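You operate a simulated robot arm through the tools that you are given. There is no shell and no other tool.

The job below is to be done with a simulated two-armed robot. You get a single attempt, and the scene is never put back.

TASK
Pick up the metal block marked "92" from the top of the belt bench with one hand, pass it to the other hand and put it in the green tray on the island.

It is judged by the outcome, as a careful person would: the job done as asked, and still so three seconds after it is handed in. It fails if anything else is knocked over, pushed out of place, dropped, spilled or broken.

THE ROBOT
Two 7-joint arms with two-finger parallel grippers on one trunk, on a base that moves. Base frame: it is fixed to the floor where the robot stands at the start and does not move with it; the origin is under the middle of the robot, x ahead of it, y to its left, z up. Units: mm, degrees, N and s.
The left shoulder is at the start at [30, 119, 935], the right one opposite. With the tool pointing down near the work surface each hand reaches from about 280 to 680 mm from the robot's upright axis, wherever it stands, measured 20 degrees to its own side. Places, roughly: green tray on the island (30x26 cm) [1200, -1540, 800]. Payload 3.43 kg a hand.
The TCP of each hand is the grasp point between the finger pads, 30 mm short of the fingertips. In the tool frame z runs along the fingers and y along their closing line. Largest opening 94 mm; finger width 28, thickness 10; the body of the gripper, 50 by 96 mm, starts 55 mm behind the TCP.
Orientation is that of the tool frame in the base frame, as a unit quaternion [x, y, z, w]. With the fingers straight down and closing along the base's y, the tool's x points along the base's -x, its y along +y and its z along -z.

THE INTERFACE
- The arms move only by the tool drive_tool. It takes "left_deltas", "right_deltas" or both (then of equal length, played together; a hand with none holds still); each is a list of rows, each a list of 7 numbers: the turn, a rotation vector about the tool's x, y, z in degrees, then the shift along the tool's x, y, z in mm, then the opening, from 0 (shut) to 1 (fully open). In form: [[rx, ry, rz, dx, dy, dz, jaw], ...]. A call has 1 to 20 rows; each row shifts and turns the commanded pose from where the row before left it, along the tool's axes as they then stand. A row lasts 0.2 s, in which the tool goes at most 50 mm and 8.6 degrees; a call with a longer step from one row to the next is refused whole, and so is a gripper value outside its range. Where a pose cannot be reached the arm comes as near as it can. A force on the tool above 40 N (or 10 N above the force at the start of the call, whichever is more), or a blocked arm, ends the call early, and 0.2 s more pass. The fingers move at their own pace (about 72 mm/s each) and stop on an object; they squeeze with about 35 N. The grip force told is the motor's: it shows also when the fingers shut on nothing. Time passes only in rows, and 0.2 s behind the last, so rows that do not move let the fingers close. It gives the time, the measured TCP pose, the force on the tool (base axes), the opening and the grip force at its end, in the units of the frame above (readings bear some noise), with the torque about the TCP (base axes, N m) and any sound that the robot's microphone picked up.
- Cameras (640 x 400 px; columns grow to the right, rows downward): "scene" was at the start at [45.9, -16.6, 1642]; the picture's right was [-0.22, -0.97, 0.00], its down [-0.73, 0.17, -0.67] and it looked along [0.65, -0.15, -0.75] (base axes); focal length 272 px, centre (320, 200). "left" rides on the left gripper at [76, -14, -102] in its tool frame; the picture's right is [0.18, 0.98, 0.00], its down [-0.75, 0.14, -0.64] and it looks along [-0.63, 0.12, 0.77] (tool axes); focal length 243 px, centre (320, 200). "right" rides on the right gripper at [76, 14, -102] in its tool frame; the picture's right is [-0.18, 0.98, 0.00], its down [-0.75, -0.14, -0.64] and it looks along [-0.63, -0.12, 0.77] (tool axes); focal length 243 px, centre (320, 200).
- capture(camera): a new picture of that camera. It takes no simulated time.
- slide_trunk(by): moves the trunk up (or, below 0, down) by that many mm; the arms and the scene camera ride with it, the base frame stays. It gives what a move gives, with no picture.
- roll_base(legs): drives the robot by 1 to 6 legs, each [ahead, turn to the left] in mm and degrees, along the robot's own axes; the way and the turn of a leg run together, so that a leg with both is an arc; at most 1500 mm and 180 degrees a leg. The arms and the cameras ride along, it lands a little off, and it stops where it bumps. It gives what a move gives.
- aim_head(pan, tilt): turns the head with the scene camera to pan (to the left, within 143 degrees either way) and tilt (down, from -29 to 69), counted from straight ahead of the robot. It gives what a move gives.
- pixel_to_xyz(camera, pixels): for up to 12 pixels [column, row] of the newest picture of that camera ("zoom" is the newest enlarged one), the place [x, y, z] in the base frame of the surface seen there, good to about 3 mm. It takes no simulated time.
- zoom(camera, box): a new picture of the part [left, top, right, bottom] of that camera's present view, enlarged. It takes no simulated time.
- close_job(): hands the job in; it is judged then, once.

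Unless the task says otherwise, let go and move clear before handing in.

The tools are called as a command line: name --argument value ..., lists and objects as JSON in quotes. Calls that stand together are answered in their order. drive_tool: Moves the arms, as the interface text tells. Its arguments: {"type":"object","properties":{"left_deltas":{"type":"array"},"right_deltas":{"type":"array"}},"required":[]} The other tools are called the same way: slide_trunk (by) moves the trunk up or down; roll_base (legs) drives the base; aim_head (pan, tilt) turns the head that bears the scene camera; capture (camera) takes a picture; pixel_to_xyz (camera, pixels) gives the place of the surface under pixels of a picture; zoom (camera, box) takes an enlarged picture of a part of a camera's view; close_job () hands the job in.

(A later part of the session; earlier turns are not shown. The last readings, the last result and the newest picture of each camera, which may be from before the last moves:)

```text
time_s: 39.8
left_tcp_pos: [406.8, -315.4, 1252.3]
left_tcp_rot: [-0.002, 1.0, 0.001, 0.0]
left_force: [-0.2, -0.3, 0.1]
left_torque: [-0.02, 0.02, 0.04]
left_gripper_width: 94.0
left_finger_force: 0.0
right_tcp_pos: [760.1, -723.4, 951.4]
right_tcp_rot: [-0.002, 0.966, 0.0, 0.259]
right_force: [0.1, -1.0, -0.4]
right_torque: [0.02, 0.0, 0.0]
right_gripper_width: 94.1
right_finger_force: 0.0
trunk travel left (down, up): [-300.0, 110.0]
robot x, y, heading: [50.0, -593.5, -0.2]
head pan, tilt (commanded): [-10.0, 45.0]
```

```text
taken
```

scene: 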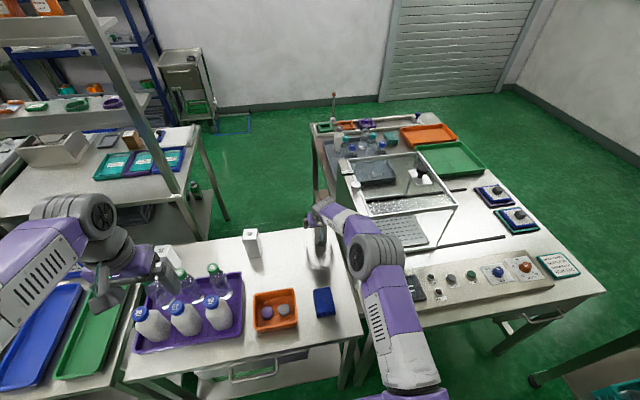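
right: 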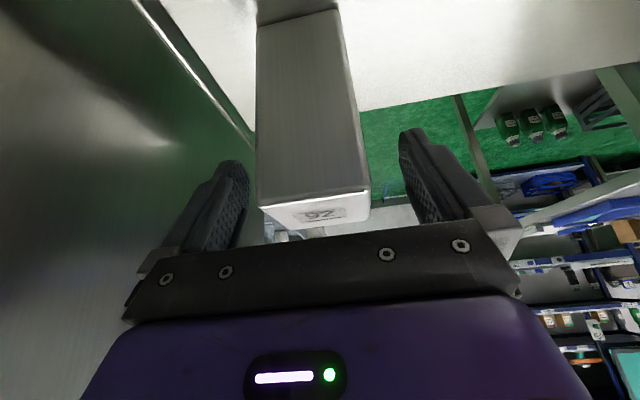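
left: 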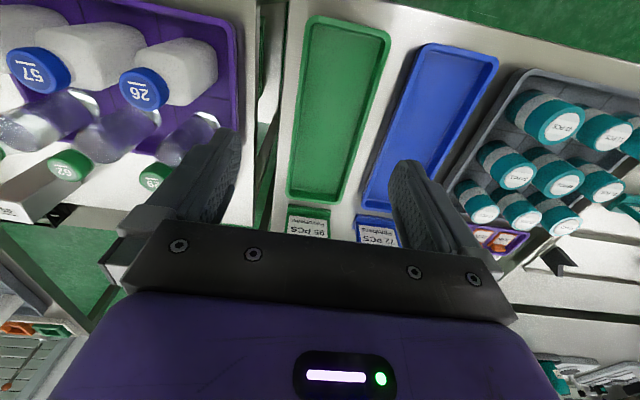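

The block sits squarely between the fingers and there's no contact force. I'll close the right gripper without moving.

drive_tool --right_deltas '[[0, 0, 0, 0, 0, 0, 0.6], [0, 0, 0, 0, 0, 0, 0.3], [0, 0, 0, 0, 0, 0, 0], [0, 0, 0, 0, 0, 0, 0], [0, 0, 0, 0, 0, 0, 0], [0, 0, 0, 0, 0, 0, 0]]'

capture --camera "right"

```text
time_s: 41.2
left_tcp_pos: [406.6, -316.3, 1253.8]
left_tcp_rot: [-0.002, 1.0, 0.0, 0.0]
left_force: [-1.1, -0.6, 0.2]
left_torque: [0.01, 0.0, 0.0]
left_gripper_width: 94.2
left_finger_force: 0.1
right_tcp_pos: [759.8, -725.1, 951.8]
right_tcp_rot: [-0.001, 0.966, 0.0, 0.259]
right_force: [0.1, -2.3, 0.0]
right_torque: [-0.09, 0.01, 0.05]
right_gripper_width: 56.2
right_finger_force: 34.8
trunk travel left (down, up): [-300.0, 110.0]
robot x, y, heading: [53.1, -591.6, -0.2]
head pan, tilt (commanded): [-10.0, 45.0]
```

```text
taken
```

right: 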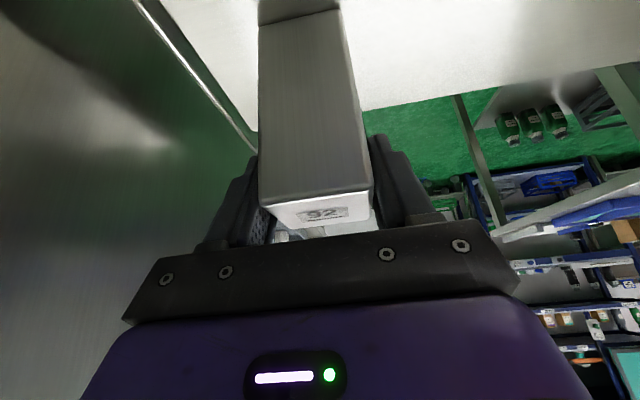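

The fingers stopped at 56 mm with 34.8 N, slightly wider than the 50 mm I measured. I'll zoom in to check they sit flat on the block.

zoom --camera "right" --box '[200, 110, 440, 260]'

zoom --camera "scene" --box '[290, 190, 370, 260]'

```text
2.67 times, centred on (320, 185) of right
```

zoom: 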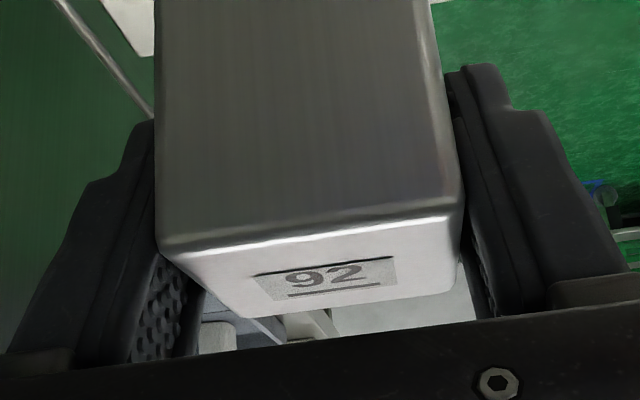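

```text
5.71 times, centred on (330, 225) of scene
```

zoom: 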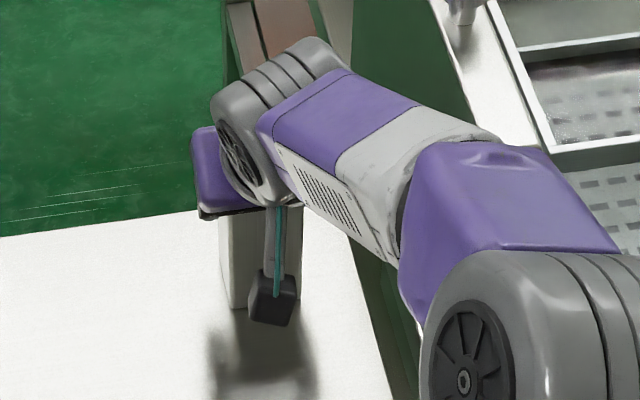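

Both pads lie against the block's sides. I'll lift gently by 20 mm and check that the weight shows and the grip holds.

drive_tool --right_deltas '[[0, 0, 0, -2, 0, -3.46, 0], [0, 0, 0, -2, 0, -3.46, 0], [0, 0, 0, -2, 0, -3.46, 0], [0, 0, 0, -2, 0, -3.46, 0], [0, 0, 0, -2, 0, -3.46, 0], [0, 0, 0, 0, 0, 0, 0], [0, 0, 0, 0, 0, 0, 0]]'

zoom --camera "right" --box '[200, 0, 440, 260]'

```text
time_s: 42.8
left_tcp_pos: [405.6, -315.2, 1252.4]
left_tcp_rot: [-0.001, 1.0, 0.0, -0.001]
left_force: [0.6, 0.1, 0.2]
left_torque: [-0.02, -0.01, 0.02]
left_gripper_width: 94.1
left_finger_force: 0.1
right_tcp_pos: [761.6, -723.9, 970.1]
right_tcp_rot: [-0.001, 0.966, 0.0, 0.258]
right_force: [0.3, 0.3, -4.2]
right_torque: [0.01, -0.02, 0.01]
right_gripper_width: 56.4
right_finger_force: 35.7
trunk travel left (down, up): [-300.0, 110.0]
robot x, y, heading: [47.1, -591.9, -0.3]
head pan, tilt (commanded): [-10.0, 45.0]
```

```text
1.54 times, centred on (320, 130) of right
```

zoom: 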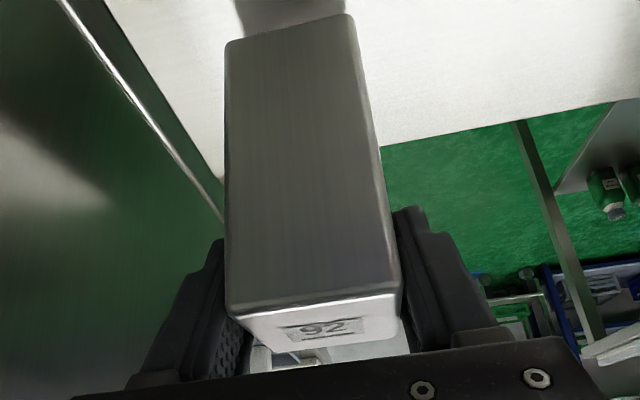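

The lifted block weighs about 4.2 N (0.43 kg) and hasn't slipped: width 56.4 mm, grip 35.7 N. I'll raise it 100 mm straight up, then draw it back over the clear part of the bench.

drive_tool --right_deltas '[[0, 0, 0, -10, 0, -17.3, 0], [0, 0, 0, -10, 0, -17.3, 0], [0, 0, 0, -10, 0, -17.3, 0], [0, 0, 0, -10, 0, -17.3, 0], [0, 0, 0, -10, 0, -17.3, 0], [0, 0, 0, 19, 0, -17, 0], [0, 0, 0, 19, 0, -17, 0], [0, 0, 0, 19, 0, -17, 0], [0, 0, 0, 19, 0, -17, 0], [0, 0, 0, 19, 0, -17, 0], [0, 0, 0, 19, 0, -17, 0], [0, 0, 0, 19, 0, -17, 0], [0, 0, 0, 19, 0, -17, 0], [0, 0, 0, 19, 0, -17, 0], [0, 0, 0, 19, 0, -17, 0], [0, 0, 0, 0, 0, 0, 0]]'

capture --camera "scene"

capture --camera "right"

```text
time_s: 46.2
left_tcp_pos: [407.5, -315.9, 1252.1]
left_tcp_rot: [-0.002, 1.0, 0.0, 0.0]
left_force: [-0.2, 0.0, 0.4]
left_torque: [0.02, 0.0, 0.02]
left_gripper_width: 94.2
left_finger_force: 0.1
right_tcp_pos: [510.1, -724.2, 1124.2]
right_tcp_rot: [-0.001, 0.966, 0.001, 0.26]
right_force: [0.5, 1.1, -4.7]
right_torque: [-0.01, 0.01, 0.02]
right_gripper_width: 56.3
right_finger_force: 35.4
trunk travel left (down, up): [-300.0, 110.0]
robot x, y, heading: [49.4, -590.8, 0.0]
head pan, tilt (commanded): [-10.0, 45.0]
```

```text
taken
```

scene: 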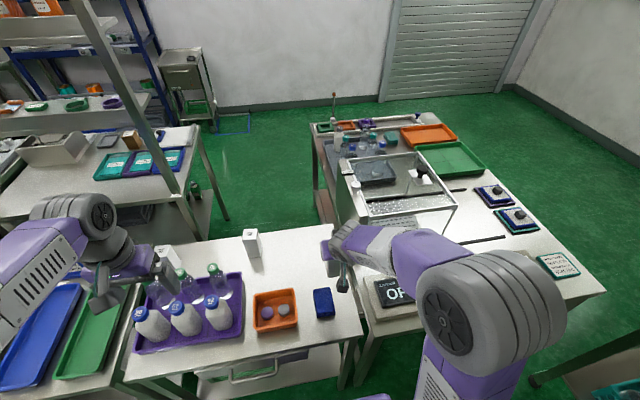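

```text
taken
```

right: 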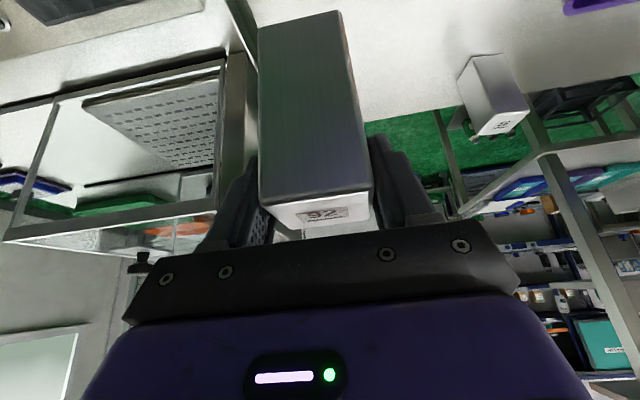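

The block is held steady at (510,-724,1124). I'll back the base off 300 mm so the handover happens in free space in front of the robot.

roll_base --legs '[[-300, 0]]'

drive_tool --left_deltas '[[0, 0, 8.2, 0, 0, 0, 1], [0, 0, 8.2, 0, 0, 0, 1], [0, 0, 8.2, 0, 0, 0, 1], [0, 0, 8.2, 0, 0, 0, 1], [0, 0, 8.2, 0, 0, 0, 1], [0, 0, 8.2, 0, 0, 0, 1], [0, 0, 8.2, 0, 0, 0, 1], [0, 0, 8.2, 0, 0, 0, 1], [0, 0, 8.2, 0, 0, 0, 1], [0, 0, 8.2, 0, 0, 0, 1], [0, 0, 8, 0, 0, 0, 1]]'

capture --camera "scene"

```text
time_s: 48.2
left_tcp_pos: [109.6, -315.3, 1253.0]
left_tcp_rot: [-0.002, 1.0, 0.0, 0.0]
left_force: [1.0, 0.4, 0.7]
left_torque: [0.02, 0.0, -0.01]
left_gripper_width: 93.9
left_finger_force: 0.0
right_tcp_pos: [213.3, -723.3, 1124.7]
right_tcp_rot: [-0.001, 0.966, 0.0, 0.259]
right_force: [0.2, 0.3, -3.9]
right_torque: [0.02, 0.01, -0.03]
right_gripper_width: 56.3
right_finger_force: 34.8
trunk travel left (down, up): [-300.0, 110.0]
robot x, y, heading: [-244.8, -591.1, -0.2]
head pan, tilt (commanded): [-10.0, 45.0]
```

```text
time_s: 50.6
left_tcp_pos: [111.2, -315.4, 1252.1]
left_tcp_rot: [0.707, 0.707, 0.0, 0.0]
left_force: [0.6, 0.4, 0.5]
left_torque: [-0.03, -0.02, 0.0]
left_gripper_width: 94.1
left_finger_force: 0.1
right_tcp_pos: [214.4, -723.6, 1123.0]
right_tcp_rot: [-0.001, 0.966, 0.0, 0.259]
right_force: [-0.1, 0.2, -5.0]
right_torque: [0.03, 0.04, 0.0]
right_gripper_width: 56.0
right_finger_force: 34.9
trunk travel left (down, up): [-300.0, 110.0]
robot x, y, heading: [-247.8, -597.9, -0.0]
head pan, tilt (commanded): [-10.0, 45.0]
```

```text
taken
```

scene: 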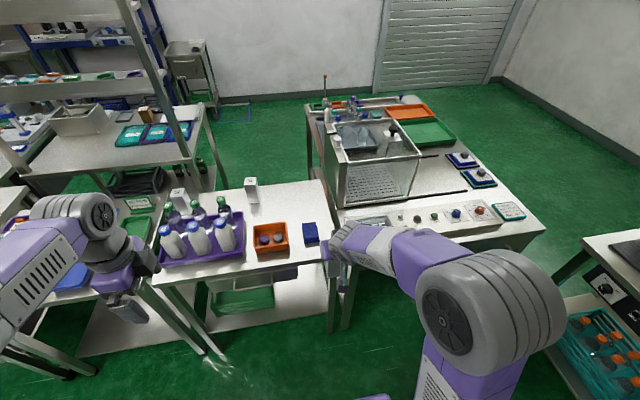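

The left hand is yawed as planned and the block is still held. Next I'll lower the left hand a little and swing it to point right (−y), toward the block but well short of it.

drive_tool --left_deltas '[[0, 0, 0, -20, 11, 37.5, 1], [0, 0, 0, -20, 11, 37.5, 1], [0, 0, 0, -20, 11, 37.5, 1], [0, 0, 0, -20, 11, 37.5, 1], [0, -8.2, 0, 0, 0, 0, 1], [0, -8.2, 0, 0, 0, 0, 1], [0, -8.2, 0, 0, 0, 0, 1], [0, -8.2, 0, 0, 0, 0, 1], [0, -8.2, 0, 0, 0, 0, 1], [0, -8.2, 0, 0, 0, 0, 1], [0, -8.2, 0, 0, 0, 0, 1], [0, -8.2, 0, 0, 0, 0, 1], [0, -8.2, 0, 0, 0, 0, 1], [0, -8.2, 0, 0, 0, 0, 1], [0, -8, 0, 0, 0, 0, 1]]'

capture --camera "scene"

capture --camera "left"

```text
time_s: 53.8
left_tcp_pos: [155.3, -393.4, 1103.1]
left_tcp_rot: [0.499, 0.501, -0.499, 0.501]
left_force: [-0.1, -0.1, -0.4]
left_torque: [0.02, 0.0, 0.0]
left_gripper_width: 93.9
left_finger_force: 0.0
right_tcp_pos: [214.5, -723.9, 1123.5]
right_tcp_rot: [-0.001, 0.966, 0.001, 0.259]
right_force: [-0.2, -0.7, -4.3]
right_torque: [-0.02, -0.01, 0.03]
right_gripper_width: 56.3
right_finger_force: 34.8
trunk travel left (down, up): [-300.0, 110.0]
robot x, y, heading: [-253.7, -592.2, 0.2]
head pan, tilt (commanded): [-10.0, 45.0]
```

```text
taken
```

scene: 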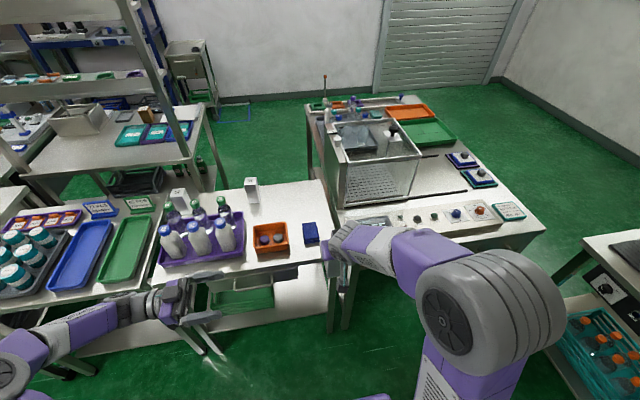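

```text
taken
```

left: 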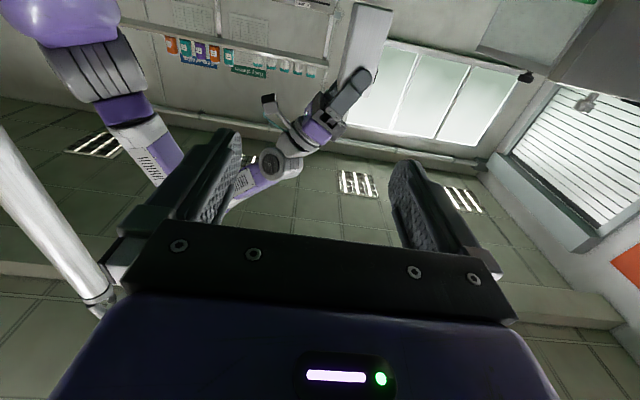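

The left hand reached the pose and its camera sees the block held by the right hand at about (365,45). I'll measure the block in that picture.

zoom --camera "left" --box '[260, 0, 420, 180]'

pixel_to_xyz --camera "left" --pixels '[[356, 10], [388, 12], [372, 8], [362, 45], [375, 45], [350, 72], [368, 80], [365, 30], [385, 30], [340, 100], [345, 82], [320, 115]]'

```text
2.22 times, centred on (340, 90) of left
```

zoom: 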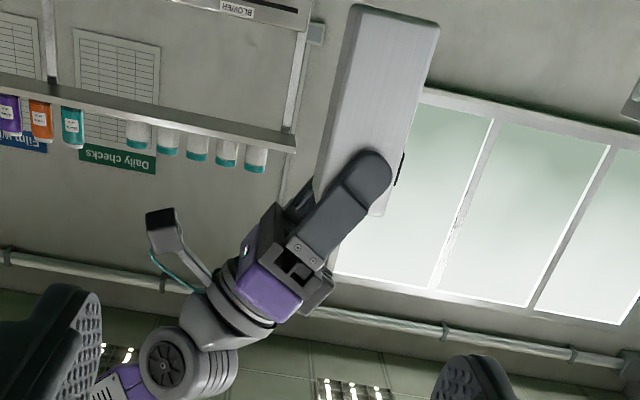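

```text
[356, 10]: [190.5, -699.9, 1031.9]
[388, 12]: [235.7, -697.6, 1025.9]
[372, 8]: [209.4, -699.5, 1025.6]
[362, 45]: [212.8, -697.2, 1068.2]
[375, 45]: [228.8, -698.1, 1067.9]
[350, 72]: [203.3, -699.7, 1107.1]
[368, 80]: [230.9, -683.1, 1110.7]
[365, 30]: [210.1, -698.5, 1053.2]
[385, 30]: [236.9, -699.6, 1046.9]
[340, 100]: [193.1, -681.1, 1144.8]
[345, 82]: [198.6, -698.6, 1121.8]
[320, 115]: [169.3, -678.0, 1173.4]
```

The block's left face is at y≈-699, its centre at x≈214, and its bottom at z≈1021. I'll bring the open left hand to a pre-grasp at (214,-560,1066), level with the block's lower half and clear of the right hand's fingertips.

drive_tool --left_deltas '[[0, 0, 0, 7.4, 11.9, 33.4, 1], [0, 0, 0, 7.4, 11.9, 33.4, 1], [0, 0, 0, 7.4, 11.9, 33.4, 1], [0, 0, 0, 7.4, 11.9, 33.4, 1], [0, 0, 0, 7.4, 11.9, 33.4, 1]]'

capture --camera "left"

aim_head --pan -10 --tilt 60

capture --camera "scene"

```text
time_s: 55.0
left_tcp_pos: [216.2, -563.6, 1065.9]
left_tcp_rot: [0.5, 0.5, -0.5, 0.5]
left_force: [0.1, -0.7, -0.1]
left_torque: [0.01, -0.02, -0.01]
left_gripper_width: 94.0
left_finger_force: 0.0
right_tcp_pos: [214.7, -724.7, 1124.3]
right_tcp_rot: [-0.001, 0.966, 0.0, 0.259]
right_force: [-0.7, -0.3, -3.6]
right_torque: [0.02, 0.04, 0.0]
right_gripper_width: 56.3
right_finger_force: 35.0
trunk travel left (down, up): [-300.0, 110.0]
robot x, y, heading: [-250.0, -594.6, -0.4]
head pan, tilt (commanded): [-10.0, 45.0]
```

```text
taken
```

left: 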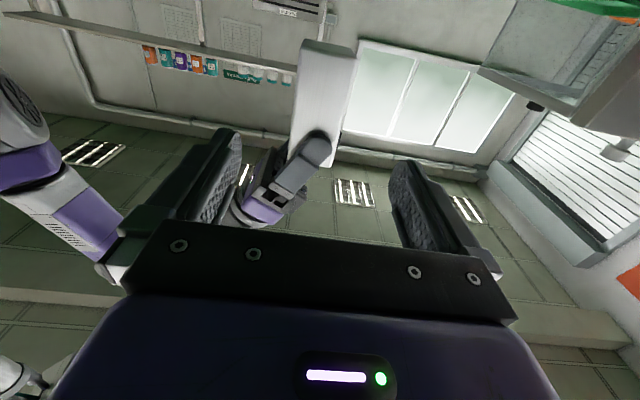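

```text
time_s: 55.8
left_tcp_pos: [215.0, -563.3, 1066.2]
left_tcp_rot: [0.5, 0.5, -0.5, 0.5]
left_force: [0.4, -0.5, -0.3]
left_torque: [0.02, 0.04, 0.02]
left_gripper_width: 94.0
left_finger_force: 0.0
right_tcp_pos: [215.2, -724.6, 1124.4]
right_tcp_rot: [-0.001, 0.966, 0.001, 0.258]
right_force: [0.0, -0.3, -3.0]
right_torque: [-0.02, 0.05, -0.01]
right_gripper_width: 56.1
right_finger_force: 34.6
trunk travel left (down, up): [-300.0, 110.0]
robot x, y, heading: [-250.1, -593.9, 0.1]
head pan, tilt (commanded): [-10.0, 60.0]
```

```text
taken
```

scene: 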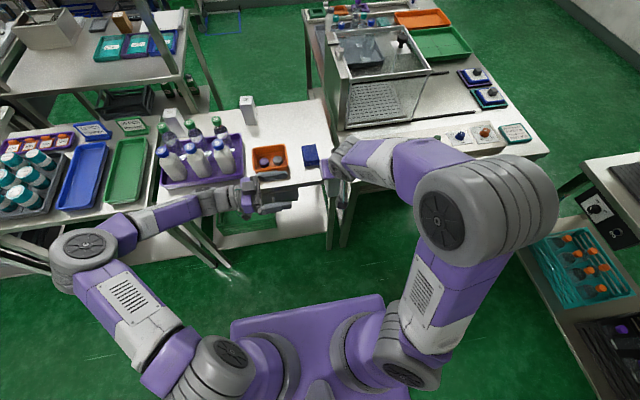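

The left hand is at (215,-563,1066) with the block ahead between its fingers (face from about (300,45) to (352,50)). I'll check its face edges once more before closing in.

pixel_to_xyz --camera "left" --pixels '[[306, 46], [350, 52], [302, 70], [344, 80], [298, 100], [336, 105], [325, 75], [318, 132], [330, 155], [300, 135], [340, 140], [326, 44]]'

zoom --camera "left" --box '[180, 20, 460, 240]'

```text
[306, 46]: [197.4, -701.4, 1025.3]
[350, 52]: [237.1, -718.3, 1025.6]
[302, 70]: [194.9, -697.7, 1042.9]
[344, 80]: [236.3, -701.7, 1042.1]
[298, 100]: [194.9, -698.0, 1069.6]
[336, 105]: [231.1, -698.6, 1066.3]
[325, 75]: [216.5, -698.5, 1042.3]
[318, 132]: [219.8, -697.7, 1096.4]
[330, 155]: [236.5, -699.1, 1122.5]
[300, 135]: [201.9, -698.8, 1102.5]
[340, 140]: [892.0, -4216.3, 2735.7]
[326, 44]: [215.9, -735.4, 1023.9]
```

```text
1.82 times, centred on (320, 130) of left
```

zoom: 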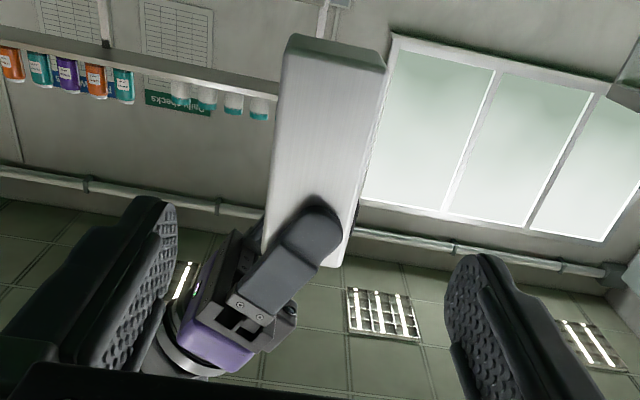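

The block is centred between the left fingers in x (191–239) and the right fingertip ends at z≈1095, above where the left fingers will go. I'll advance the left hand 150 mm along its fingers.

drive_tool --left_deltas '[[0, 0, 0, 0, 0, 25.1, 1], [0, 0, 0, 0, 0, 25.1, 1], [0, 0, 0, 0, 0, 25.1, 1], [0, 0, 0, 0, 0, 25.1, 1], [0, 0, 0, 0, 0, 25.1, 1], [0, 0, 0, 0, 0, 25.1, 1]]'

capture --camera "left"

zoom --camera "scene" --box '[230, 110, 410, 230]'

capture --camera "right"

```text
time_s: 57.2
left_tcp_pos: [216.2, -712.0, 1066.1]
left_tcp_rot: [0.499, 0.501, -0.499, 0.501]
left_force: [-0.2, 0.8, 0.9]
left_torque: [0.0, -0.01, 0.0]
left_gripper_width: 93.9
left_finger_force: 0.1
right_tcp_pos: [213.9, -725.4, 1124.1]
right_tcp_rot: [-0.001, 0.966, 0.0, 0.259]
right_force: [0.4, -0.3, -4.5]
right_torque: [-0.02, 0.02, -0.01]
right_gripper_width: 56.5
right_finger_force: 35.5
trunk travel left (down, up): [-300.0, 110.0]
robot x, y, heading: [-249.6, -590.3, 0.1]
head pan, tilt (commanded): [-10.0, 60.0]
```

```text
taken
```

left: 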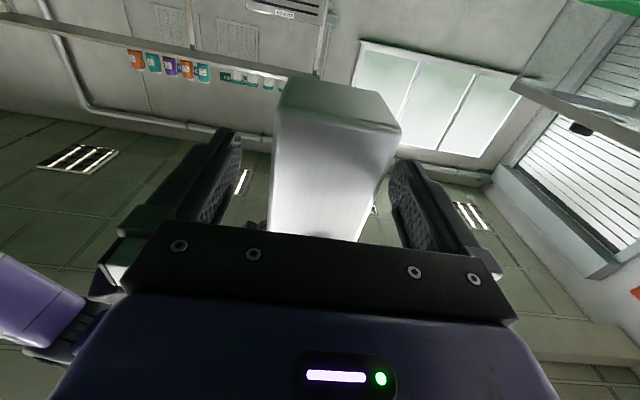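

```text
3.33 times, centred on (320, 170) of scene
```

zoom: 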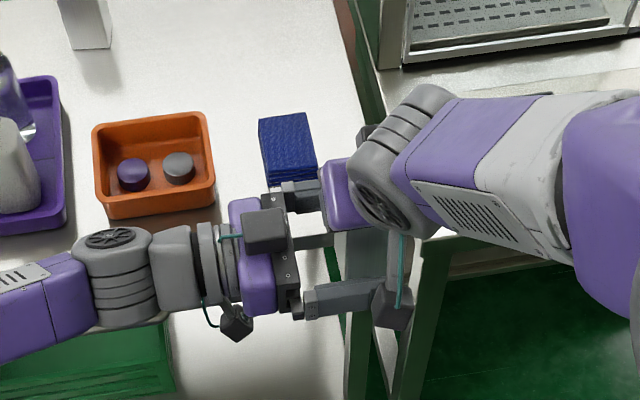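

```text
taken
```

right: 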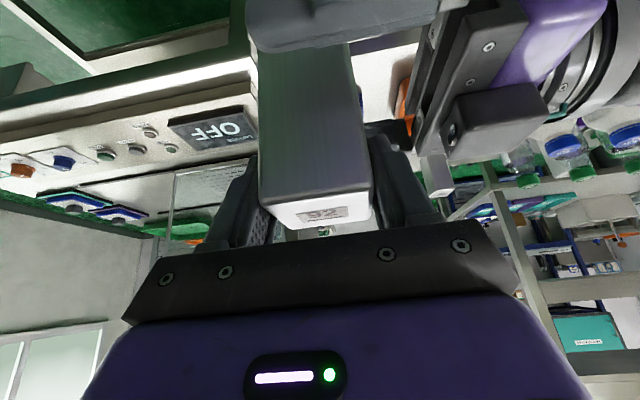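

The left fingers now straddle the block's lower half without touching. A gray box on top of the left gripper shows near (495,120) in the right picture, so I'll measure how close it is to the right hand's finger.

pixel_to_xyz --camera "right" --pixels '[[455, 130], [500, 120], [540, 120], [480, 150], [435, 150], [420, 110], [405, 190], [385, 150], [440, 60], [350, 25], [445, 180], [430, 210]]'

pixel_to_xyz --camera "zoom" --pixels '[[265, 230], [285, 250], [295, 195], [310, 190], [340, 190], [335, 300], [360, 300], [325, 240], [265, 215], [350, 185], [375, 240], [380, 190]]'

```text
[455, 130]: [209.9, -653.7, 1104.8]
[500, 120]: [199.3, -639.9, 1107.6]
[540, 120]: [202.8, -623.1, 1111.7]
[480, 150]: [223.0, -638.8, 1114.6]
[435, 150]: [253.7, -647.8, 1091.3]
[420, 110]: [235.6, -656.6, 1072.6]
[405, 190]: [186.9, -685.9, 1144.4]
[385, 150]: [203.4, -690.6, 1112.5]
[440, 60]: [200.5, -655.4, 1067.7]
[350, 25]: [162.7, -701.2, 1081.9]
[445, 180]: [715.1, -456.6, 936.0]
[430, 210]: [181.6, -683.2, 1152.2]
```

```text
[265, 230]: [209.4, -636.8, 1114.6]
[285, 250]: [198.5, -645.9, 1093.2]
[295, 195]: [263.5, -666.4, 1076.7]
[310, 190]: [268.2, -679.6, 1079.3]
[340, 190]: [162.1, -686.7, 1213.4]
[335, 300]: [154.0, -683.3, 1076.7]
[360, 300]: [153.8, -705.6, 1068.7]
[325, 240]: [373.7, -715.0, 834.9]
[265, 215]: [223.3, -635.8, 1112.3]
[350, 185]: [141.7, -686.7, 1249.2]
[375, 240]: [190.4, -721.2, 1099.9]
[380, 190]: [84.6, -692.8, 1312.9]
```

The box's front is at y≈-653 while the right finger's outer side is at y≈-683, so there's room to open the right hand partway. I'll close the left gripper on the block now while the right hand holds still.

drive_tool --left_deltas '[[0, 0, 0, 0, 0, 0, 0.7], [0, 0, 0, 0, 0, 0, 0.5], [0, 0, 0, 0, 0, 0, 0.2], [0, 0, 0, 0, 0, 0, 0], [0, 0, 0, 0, 0, 0, 0], [0, 0, 0, 0, 0, 0, 0], [0, 0, 0, 0, 0, 0, 0]]' --right_deltas '[[0, 0, 0, 0, 0, 0, 0], [0, 0, 0, 0, 0, 0, 0], [0, 0, 0, 0, 0, 0, 0], [0, 0, 0, 0, 0, 0, 0], [0, 0, 0, 0, 0, 0, 0], [0, 0, 0, 0, 0, 0, 0], [0, 0, 0, 0, 0, 0, 0]]'

capture --camera "left"

capture --camera "right"

```text
time_s: 58.8
left_tcp_pos: [216.7, -711.2, 1066.0]
left_tcp_rot: [0.499, 0.501, -0.499, 0.501]
left_force: [8.8, -4.7, 0.4]
left_torque: [0.24, 0.24, 0.02]
left_gripper_width: 56.4
left_finger_force: 34.7
right_tcp_pos: [214.3, -723.8, 1124.9]
right_tcp_rot: [-0.001, 0.966, 0.0, 0.259]
right_force: [-8.7, 5.1, -2.1]
right_torque: [0.08, 0.25, 0.04]
right_gripper_width: 56.6
right_finger_force: 34.9
trunk travel left (down, up): [-300.0, 110.0]
robot x, y, heading: [-248.9, -595.3, -0.3]
head pan, tilt (commanded): [-10.0, 60.0]
```

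```text
taken
```

left: 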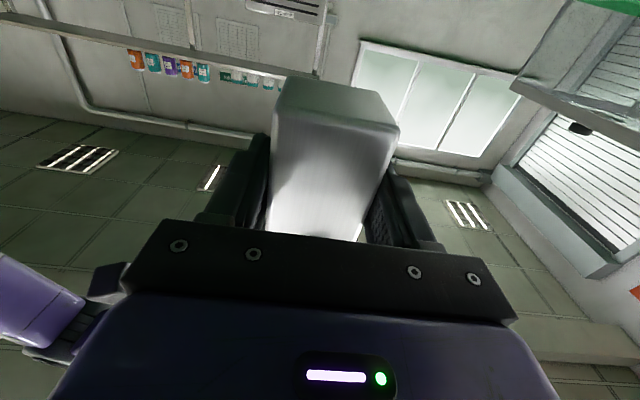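

```text
taken
```

right: 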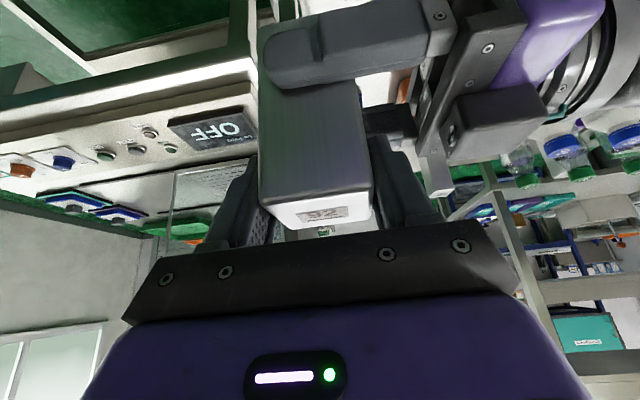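

The left hand holds the block too (56.4 mm, 34.7 N), with only small balancing forces between the hands. I'll open the right hand partway, to about 73 mm, while holding still.

drive_tool --left_deltas '[[0, 0, 0, 0, 0, 0, 0], [0, 0, 0, 0, 0, 0, 0], [0, 0, 0, 0, 0, 0, 0], [0, 0, 0, 0, 0, 0, 0]]' --right_deltas '[[0, 0, 0, 0, 0, 0, 0.65], [0, 0, 0, 0, 0, 0, 0.72], [0, 0, 0, 0, 0, 0, 0.78], [0, 0, 0, 0, 0, 0, 0.78]]'

capture --camera "right"

capture --camera "left"

```text
time_s: 59.8
left_tcp_pos: [216.6, -711.0, 1067.3]
left_tcp_rot: [0.5, 0.5, -0.5, 0.5]
left_force: [0.0, 0.6, 0.2]
left_torque: [0.05, -0.03, 0.01]
left_gripper_width: 56.4
left_finger_force: 34.6
right_tcp_pos: [214.0, -723.7, 1123.7]
right_tcp_rot: [-0.001, 0.966, 0.0, 0.258]
right_force: [0.2, -0.1, -0.9]
right_torque: [0.04, -0.01, -0.01]
right_gripper_width: 73.3
right_finger_force: 0.1
trunk travel left (down, up): [-300.0, 110.0]
robot x, y, heading: [-249.1, -590.7, -0.0]
head pan, tilt (commanded): [-10.0, 60.0]
```

```text
taken
```

right: 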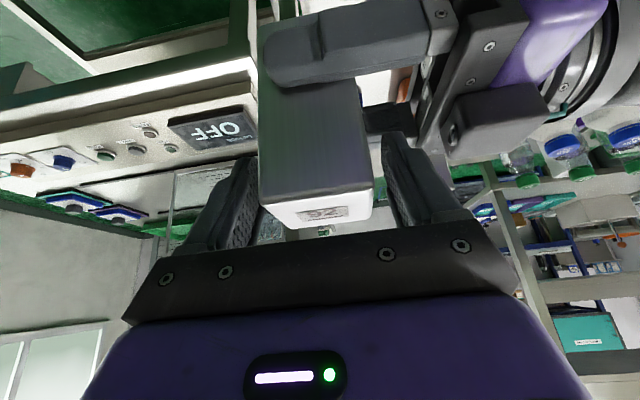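

```text
taken
```

left: 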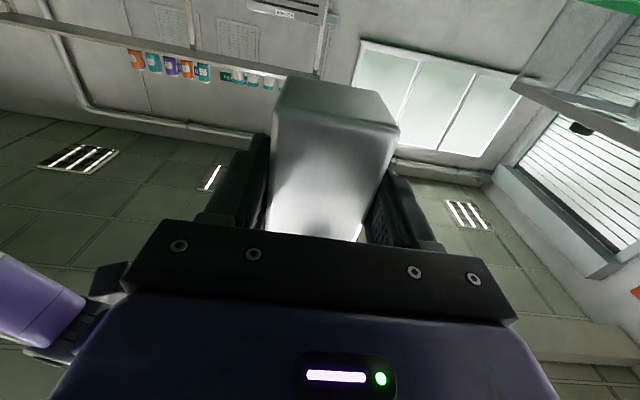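

The right fingers are open (73 mm) and the block stays in the left hand. I'll withdraw the right hand straight back along its fingers.

drive_tool --left_deltas '[[0, 0, 0, 0, 0, 0, 0], [0, 0, 0, 0, 0, 0, 0], [0, 0, 0, 0, 0, 0, 0], [0, 0, 0, 0, 0, 0, 0], [0, 0, 0, 0, 0, 0, 0]]' --right_deltas '[[0, 0, 0, 0, 0, -10, 0.78], [0, 0, 0, 0, 0, -20, 0.78], [0, 0, 0, 0, 0, -30, 0.78], [0, 0, 0, 0, 0, -30, 0.78], [0, 0, 0, 0, 0, -20, 0.78]]'

capture --camera "right"

capture --camera "left"

capture --camera "scene"

```text
time_s: 61.0
left_tcp_pos: [217.0, -710.3, 1066.2]
left_tcp_rot: [0.498, 0.501, -0.499, 0.502]
left_force: [-0.1, 0.4, -0.4]
left_torque: [0.05, 0.01, -0.02]
left_gripper_width: 56.6
left_finger_force: 34.9
right_tcp_pos: [159.2, -723.6, 1219.3]
right_tcp_rot: [-0.001, 0.966, 0.0, 0.259]
right_force: [-0.2, -0.5, 0.6]
right_torque: [-0.01, 0.0, 0.0]
right_gripper_width: 73.4
right_finger_force: 0.0
trunk travel left (down, up): [-300.0, 110.0]
robot x, y, heading: [-252.3, -592.5, -0.1]
head pan, tilt (commanded): [-10.0, 60.0]
```

```text
taken
```

right: 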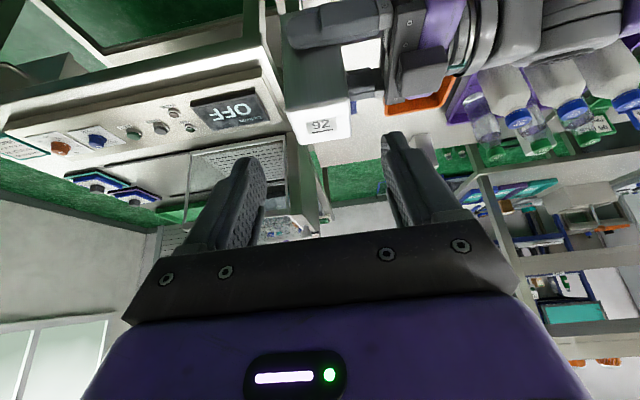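

```text
taken
```

left: 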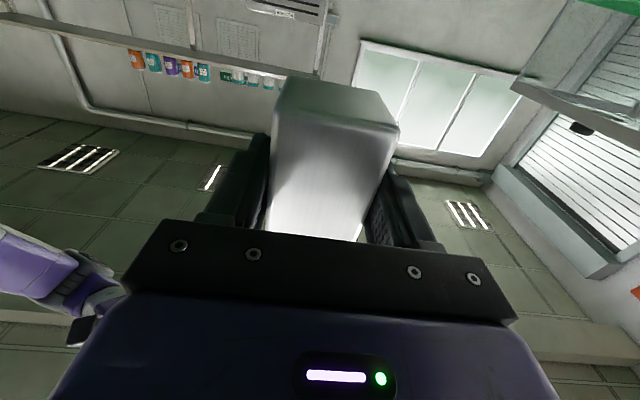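

```text
taken
```

scene: 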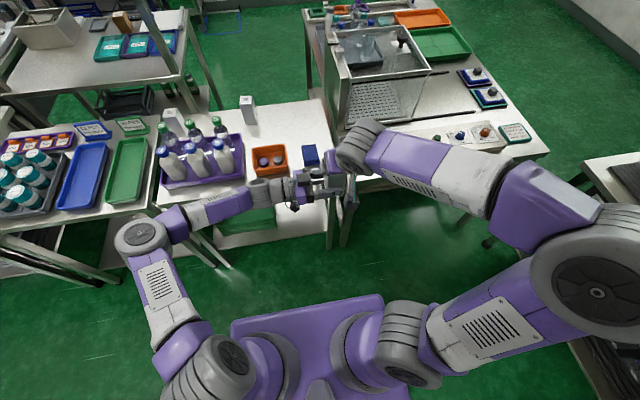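

The handover worked: the left hand holds the block (label visible at (320,125) in the right picture) and the right hand is clear. Next I'll draw the hands apart, moving the right hand back to its side and the left hand with the block toward the left.

drive_tool --left_deltas '[[0, 0, 0, 0, 0, 0, 0], [0, 0, 0, 0, 0, -20, 0], [0, 0, 0, 0, 0, -25, 0], [0, 0, 0, 0, 0, -25, 0], [0, 0, 0, 0, 0, -25, 0], [0, 0, 0, 0, 0, -25, 0], [0, 0, 0, 0, 0, -25, 0], [0, 0, 0, 0, 0, -20, 0], [0, 0, 0, 0, 0, 0, 0], [0, 0, 0, 0, 0, 0, 0]]' --right_deltas '[[0, 0, 0, 0, 0, -20, 0.78], [0, 0, 0, 21, -38, -4, 0.78], [0, 0, 0, 21, -38, -4, 0.78], [0, 0, 0, 21, -38, -4, 0.78], [0, 0, 0, 21, -38, -4, 0.78], [0, 0, 0, 21, -38, -4, 0.78], [0, 7.5, 0, 0, 0, 0, 0.78], [0, 7.5, 0, 0, 0, 0, 0.78], [0, 7.5, 0, 0, 0, 0, 0.78], [0, 7.5, 0, 0, 0, 0, 0.78]]'

capture --camera "scene"

capture --camera "left"

```text
time_s: 63.2
left_tcp_pos: [217.1, -545.7, 1065.6]
left_tcp_rot: [0.498, 0.502, -0.499, 0.501]
left_force: [0.0, 0.1, 0.2]
left_torque: [0.04, -0.05, -0.05]
left_gripper_width: 56.0
left_finger_force: 35.0
right_tcp_pos: [49.2, -913.6, 1201.8]
right_tcp_rot: [-0.002, 1.0, 0.0, -0.001]
right_force: [-0.7, 0.3, 0.0]
right_torque: [0.02, 0.03, 0.02]
right_gripper_width: 73.3
right_finger_force: 0.1
trunk travel left (down, up): [-300.0, 110.0]
robot x, y, heading: [-247.7, -588.8, -0.1]
head pan, tilt (commanded): [-10.0, 60.0]
```

```text
taken
```

scene: 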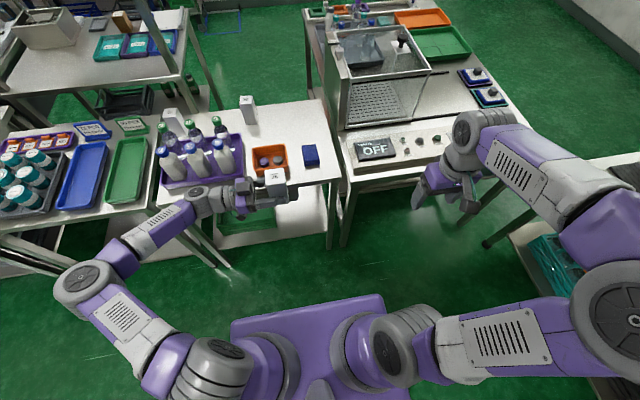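

```text
taken
```

left: 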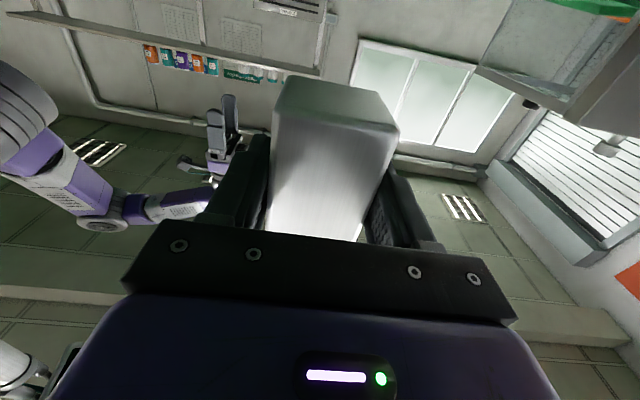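

The hands are apart and the block is steady in the left gripper. I'll swing the left hand from pointing right to pointing down so the block is carried level beneath it.

drive_tool --left_deltas '[[0, 5, 0, 0, 0, 0, 0], [0, 7.5, 0, 0, 0, 0, 0], [0, 7.5, 0, 0, 0, 0, 0], [0, 7.5, 0, 0, 0, 0, 0], [0, 7.5, 0, 0, 0, 0, 0], [0, 7.5, 0, 0, 0, 0, 0], [0, 7.5, 0, 0, 0, 0, 0], [0, 7.5, 0, 0, 0, 0, 0], [0, 7.5, 0, 0, 0, 0, 0], [0, 7.5, 0, 0, 0, 0, 0], [0, 7.5, 0, 0, 0, 0, 0], [0, 7.5, 0, 0, 0, 0, 0], [0, 2.5, 0, 0, 0, 0, 0], [0, 0, 0, 0, 0, 0, 0]]'

capture --camera "scene"

capture --camera "left"

```text
time_s: 66.2
left_tcp_pos: [214.7, -547.7, 1066.6]
left_tcp_rot: [0.706, 0.708, 0.001, 0.0]
left_force: [-0.3, -0.5, -0.2]
left_torque: [0.04, -0.02, 0.05]
left_gripper_width: 56.2
left_finger_force: 35.1
right_tcp_pos: [50.0, -914.2, 1200.9]
right_tcp_rot: [-0.002, 1.0, 0.0, 0.0]
right_force: [-0.6, -0.8, 0.1]
right_torque: [0.0, -0.01, 0.0]
right_gripper_width: 73.3
right_finger_force: 0.0
trunk travel left (down, up): [-300.0, 110.0]
robot x, y, heading: [-244.1, -594.5, -0.2]
head pan, tilt (commanded): [-10.0, 60.0]
```

```text
taken
```

scene: 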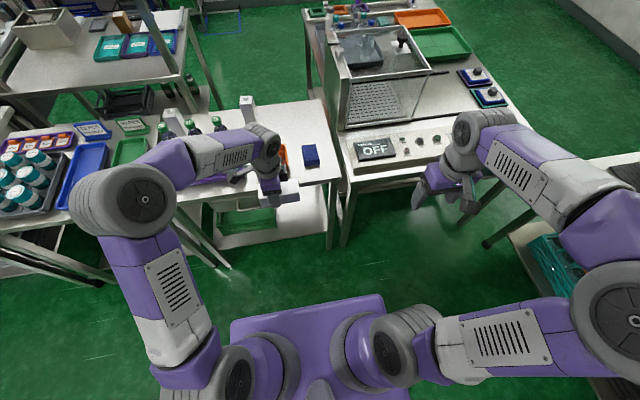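

```text
taken
```

left: 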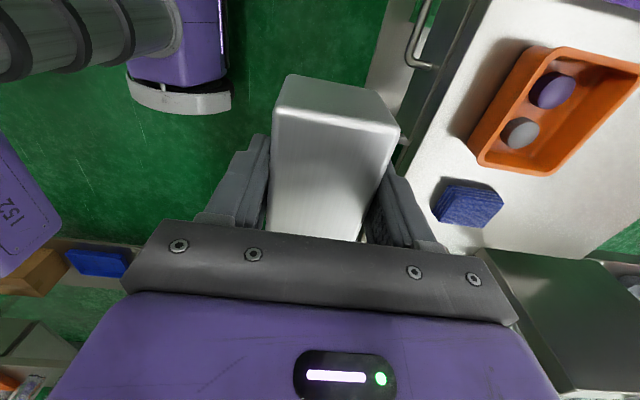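

The block hangs level and steady under the left hand, and the left picture shows part of the robot's own base near (180,95). I'll measure that to learn the base's footprint for the drive.

pixel_to_xyz --camera "left" --pixels '[[132, 88], [228, 100], [180, 100], [180, 60], [225, 40], [10, 200], [50, 215], [55, 190], [150, 85], [335, 90], [290, 85], [390, 115]]'

zoom --camera "left" --box '[0, 0, 260, 280]'

```text
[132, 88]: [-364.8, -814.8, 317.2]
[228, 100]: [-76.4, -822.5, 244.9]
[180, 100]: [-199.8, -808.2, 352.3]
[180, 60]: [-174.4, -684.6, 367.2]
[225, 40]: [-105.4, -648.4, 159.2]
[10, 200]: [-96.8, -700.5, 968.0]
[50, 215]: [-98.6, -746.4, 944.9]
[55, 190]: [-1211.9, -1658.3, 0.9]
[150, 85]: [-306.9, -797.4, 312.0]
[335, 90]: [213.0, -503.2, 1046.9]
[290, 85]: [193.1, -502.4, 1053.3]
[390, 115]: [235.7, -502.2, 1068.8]
```

```text
1.43 times, centred on (130, 140) of left
```

zoom: 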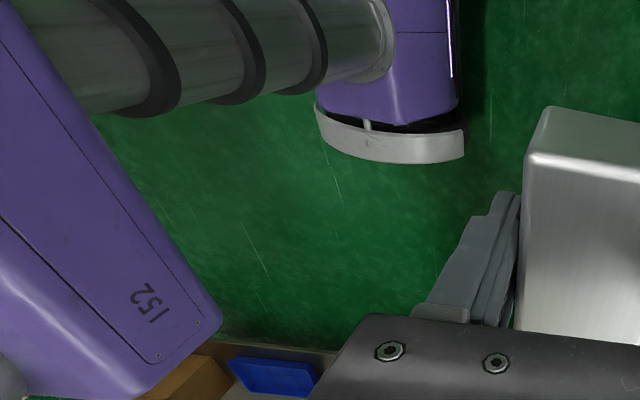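

The base is about ±230 mm wide and 350 mm high, so the planned route fits. First I'll tuck both hands closer to the body for the drive.

drive_tool --left_deltas '[[0, 0, 0, 14, -23.3, -14, 0], [0, 0, 0, 14, -23.3, -14, 0], [0, 0, 0, 14, -23.3, -14, 0], [0, 0, 0, 14, -23.3, -14, 0], [0, 0, 0, 14, -23.3, -14, 0], [0, 0, 0, 14, -23.3, -14, 0], [0, 0, 0, 0, 0, 0, 0]]' --right_deltas '[[0, 0, 0, 0, 15, 0, 0.78], [0, 0, 0, 0, 15, 0, 0.78], [0, 0, 0, 0, 15, 0, 0.78], [0, 0, 0, 0, 15, 0, 0.78], [0, 0, 0, 0, 15, 0, 0.78], [0, 0, 0, 0, 15, 0, 0.78], [0, 0, 0, 0, 0, 0, 0.78]]'

capture --camera "scene"

```text
time_s: 67.8
left_tcp_pos: [74.8, -465.4, 1149.2]
left_tcp_rot: [0.706, 0.708, -0.001, 0.0]
left_force: [-0.2, -0.5, -3.9]
left_torque: [0.06, 0.0, -0.04]
left_gripper_width: 56.4
left_finger_force: 35.1
right_tcp_pos: [49.6, -823.1, 1200.9]
right_tcp_rot: [-0.002, 1.0, 0.0, 0.0]
right_force: [0.6, 0.3, -0.4]
right_torque: [0.01, 0.01, -0.03]
right_gripper_width: 72.9
right_finger_force: 0.0
trunk travel left (down, up): [-300.0, 110.0]
robot x, y, heading: [-248.6, -588.8, 0.0]
head pan, tilt (commanded): [-10.0, 60.0]
```

```text
taken
```

scene: 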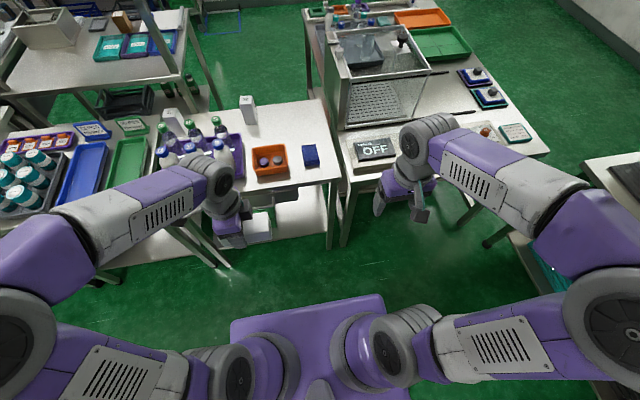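

Both hands are tucked in and the left force now shows the block's weight (-3.9 N). I'll check how far the elbows stick out before turning in the corridor.

pixel_to_xyz --camera "scene" --pixels '[[20, 335], [5, 280], [600, 330], [635, 300], [560, 330], [50, 310], [90, 380], [220, 170], [235, 205], [430, 145], [580, 230], [20, 225]]'

```text
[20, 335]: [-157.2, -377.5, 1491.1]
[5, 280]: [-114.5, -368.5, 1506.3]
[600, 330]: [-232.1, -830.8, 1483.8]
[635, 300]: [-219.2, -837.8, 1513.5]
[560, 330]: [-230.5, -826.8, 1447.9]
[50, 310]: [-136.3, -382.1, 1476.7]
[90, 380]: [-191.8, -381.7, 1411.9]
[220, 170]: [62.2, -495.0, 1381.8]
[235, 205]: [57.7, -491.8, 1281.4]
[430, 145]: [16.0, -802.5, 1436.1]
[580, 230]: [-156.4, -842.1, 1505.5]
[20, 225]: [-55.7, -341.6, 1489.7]
```

The elbows stay within about 350 mm of the axis at z above 1400, so the corridor is wide enough. I'll turn to face −y, drive 676 mm, and turn to face west along the corridor.

roll_base --legs '[[0, -90], [676, 0], [0, -90]]'

aim_head --pan 0 --tilt 35

capture --camera "scene"

capture --camera "left"

```text
time_s: 79.2
left_tcp_pos: [-572.9, -1394.2, 1150.0]
left_tcp_rot: [-0.707, 0.707, 0.0, 0.0]
left_force: [0.2, -0.7, -4.4]
left_torque: [-0.08, 0.01, 0.02]
left_gripper_width: 56.2
left_finger_force: 34.7
right_tcp_pos: [-546.2, -1034.8, 1202.1]
right_tcp_rot: [1.0, -0.001, 0.0, -0.001]
right_force: [1.0, -0.1, -0.4]
right_torque: [0.0, 0.0, 0.0]
right_gripper_width: 73.4
right_finger_force: 0.0
trunk travel left (down, up): [-300.0, 110.0]
robot x, y, heading: [-249.1, -1268.2, 179.9]
head pan, tilt (commanded): [-10.0, 60.0]
```

```text
time_s: 80.1
left_tcp_pos: [-574.5, -1394.9, 1149.6]
left_tcp_rot: [-0.707, 0.707, 0.0, 0.0]
left_force: [0.0, 0.1, -4.2]
left_torque: [-0.09, -0.02, -0.01]
left_gripper_width: 56.2
left_finger_force: 34.9
right_tcp_pos: [-546.4, -1035.0, 1202.5]
right_tcp_rot: [1.0, -0.001, 0.0, -0.001]
right_force: [0.4, 0.5, -0.2]
right_torque: [0.03, -0.01, -0.01]
right_gripper_width: 73.2
right_finger_force: 0.0
trunk travel left (down, up): [-300.0, 110.0]
robot x, y, heading: [-246.1, -1266.4, 179.9]
head pan, tilt (commanded): [0.0, 35.0]
```

```text
taken
```

scene: 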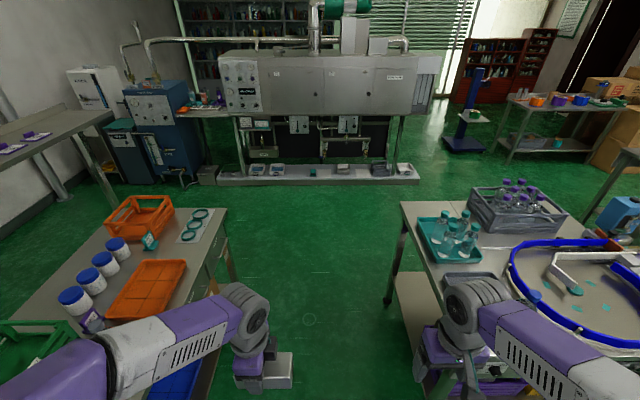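

```text
taken
```

left: 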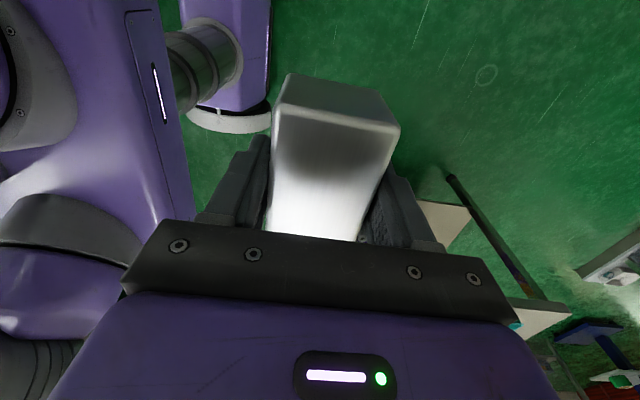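

The corridor ahead is clear and the block is secure (4.2 N weight, 56 mm). I'll measure the bench edges on both sides before driving on.

pixel_to_xyz --camera "scene" --pixels '[[403, 204], [435, 290], [388, 302], [226, 212], [205, 290], [235, 285], [320, 190], [320, 250], [215, 180], [470, 270], [445, 215], [420, 260]]'

```text
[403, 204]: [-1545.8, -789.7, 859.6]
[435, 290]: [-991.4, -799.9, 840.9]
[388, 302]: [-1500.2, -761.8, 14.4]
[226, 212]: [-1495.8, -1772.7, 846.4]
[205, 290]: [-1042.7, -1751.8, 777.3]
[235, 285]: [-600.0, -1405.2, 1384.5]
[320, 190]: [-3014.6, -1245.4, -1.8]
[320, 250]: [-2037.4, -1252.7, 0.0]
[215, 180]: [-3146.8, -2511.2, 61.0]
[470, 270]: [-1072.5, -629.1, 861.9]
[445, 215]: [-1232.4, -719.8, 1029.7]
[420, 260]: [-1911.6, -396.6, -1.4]
```

The corridor runs from y -1772 to -790 and the robot is near its middle. I'll drive west to x≈-2030 and turn to face −y past the rack's end.

roll_base --legs '[[1400, 0], [385, 0], [0, 90]]'

aim_head --pan 15 --tilt 30

capture --camera "scene"

pixel_to_xyz --camera "scene" --pixels '[[320, 150], [320, 200], [320, 250], [250, 150], [400, 150], [200, 120], [150, 150], [450, 200], [100, 200], [380, 250], [250, 200], [180, 200]]'

```text
time_s: 92.9
left_tcp_pos: [-1904.5, -1569.0, 1149.8]
left_tcp_rot: [1.0, -0.001, 0.0, 0.0]
left_force: [-0.3, 1.0, -4.7]
left_torque: [0.02, -0.05, 0.0]
left_gripper_width: 56.2
left_finger_force: 35.5
right_tcp_pos: [-2265.0, -1540.8, 1201.2]
right_tcp_rot: [0.708, 0.706, 0.0, 0.0]
right_force: [0.6, 0.0, 0.2]
right_torque: [0.03, 0.0, -0.05]
right_gripper_width: 73.4
right_finger_force: 0.0
trunk travel left (down, up): [-300.0, 110.0]
robot x, y, heading: [-2029.7, -1244.9, -90.4]
head pan, tilt (commanded): [0.0, 35.0]
```

```text
time_s: 93.7
left_tcp_pos: [-1904.5, -1569.2, 1148.9]
left_tcp_rot: [1.0, -0.001, -0.001, -0.001]
left_force: [0.2, 0.5, -4.1]
left_torque: [-0.03, -0.04, 0.02]
left_gripper_width: 56.4
left_finger_force: 34.8
right_tcp_pos: [-2263.8, -1540.2, 1202.3]
right_tcp_rot: [0.709, 0.706, 0.0, -0.001]
right_force: [0.1, -0.1, -0.9]
right_torque: [0.03, -0.01, -0.05]
right_gripper_width: 73.3
right_finger_force: 0.0
trunk travel left (down, up): [-300.0, 110.0]
robot x, y, heading: [-2033.3, -1245.9, -90.6]
head pan, tilt (commanded): [15.0, 30.0]
```

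```text
taken
```

scene: 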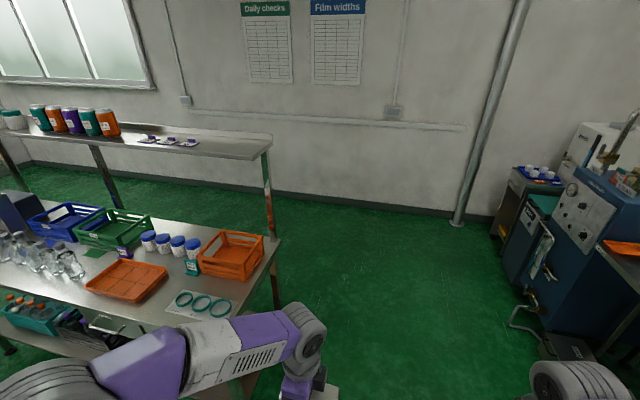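

```text
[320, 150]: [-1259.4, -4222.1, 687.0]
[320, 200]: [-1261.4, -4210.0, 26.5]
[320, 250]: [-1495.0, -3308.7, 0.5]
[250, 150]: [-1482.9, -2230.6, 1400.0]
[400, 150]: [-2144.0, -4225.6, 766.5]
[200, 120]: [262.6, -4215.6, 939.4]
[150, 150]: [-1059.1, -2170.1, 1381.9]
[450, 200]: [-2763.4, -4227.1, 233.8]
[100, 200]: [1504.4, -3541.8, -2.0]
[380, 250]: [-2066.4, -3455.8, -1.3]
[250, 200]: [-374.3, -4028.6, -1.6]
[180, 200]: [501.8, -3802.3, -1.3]
```

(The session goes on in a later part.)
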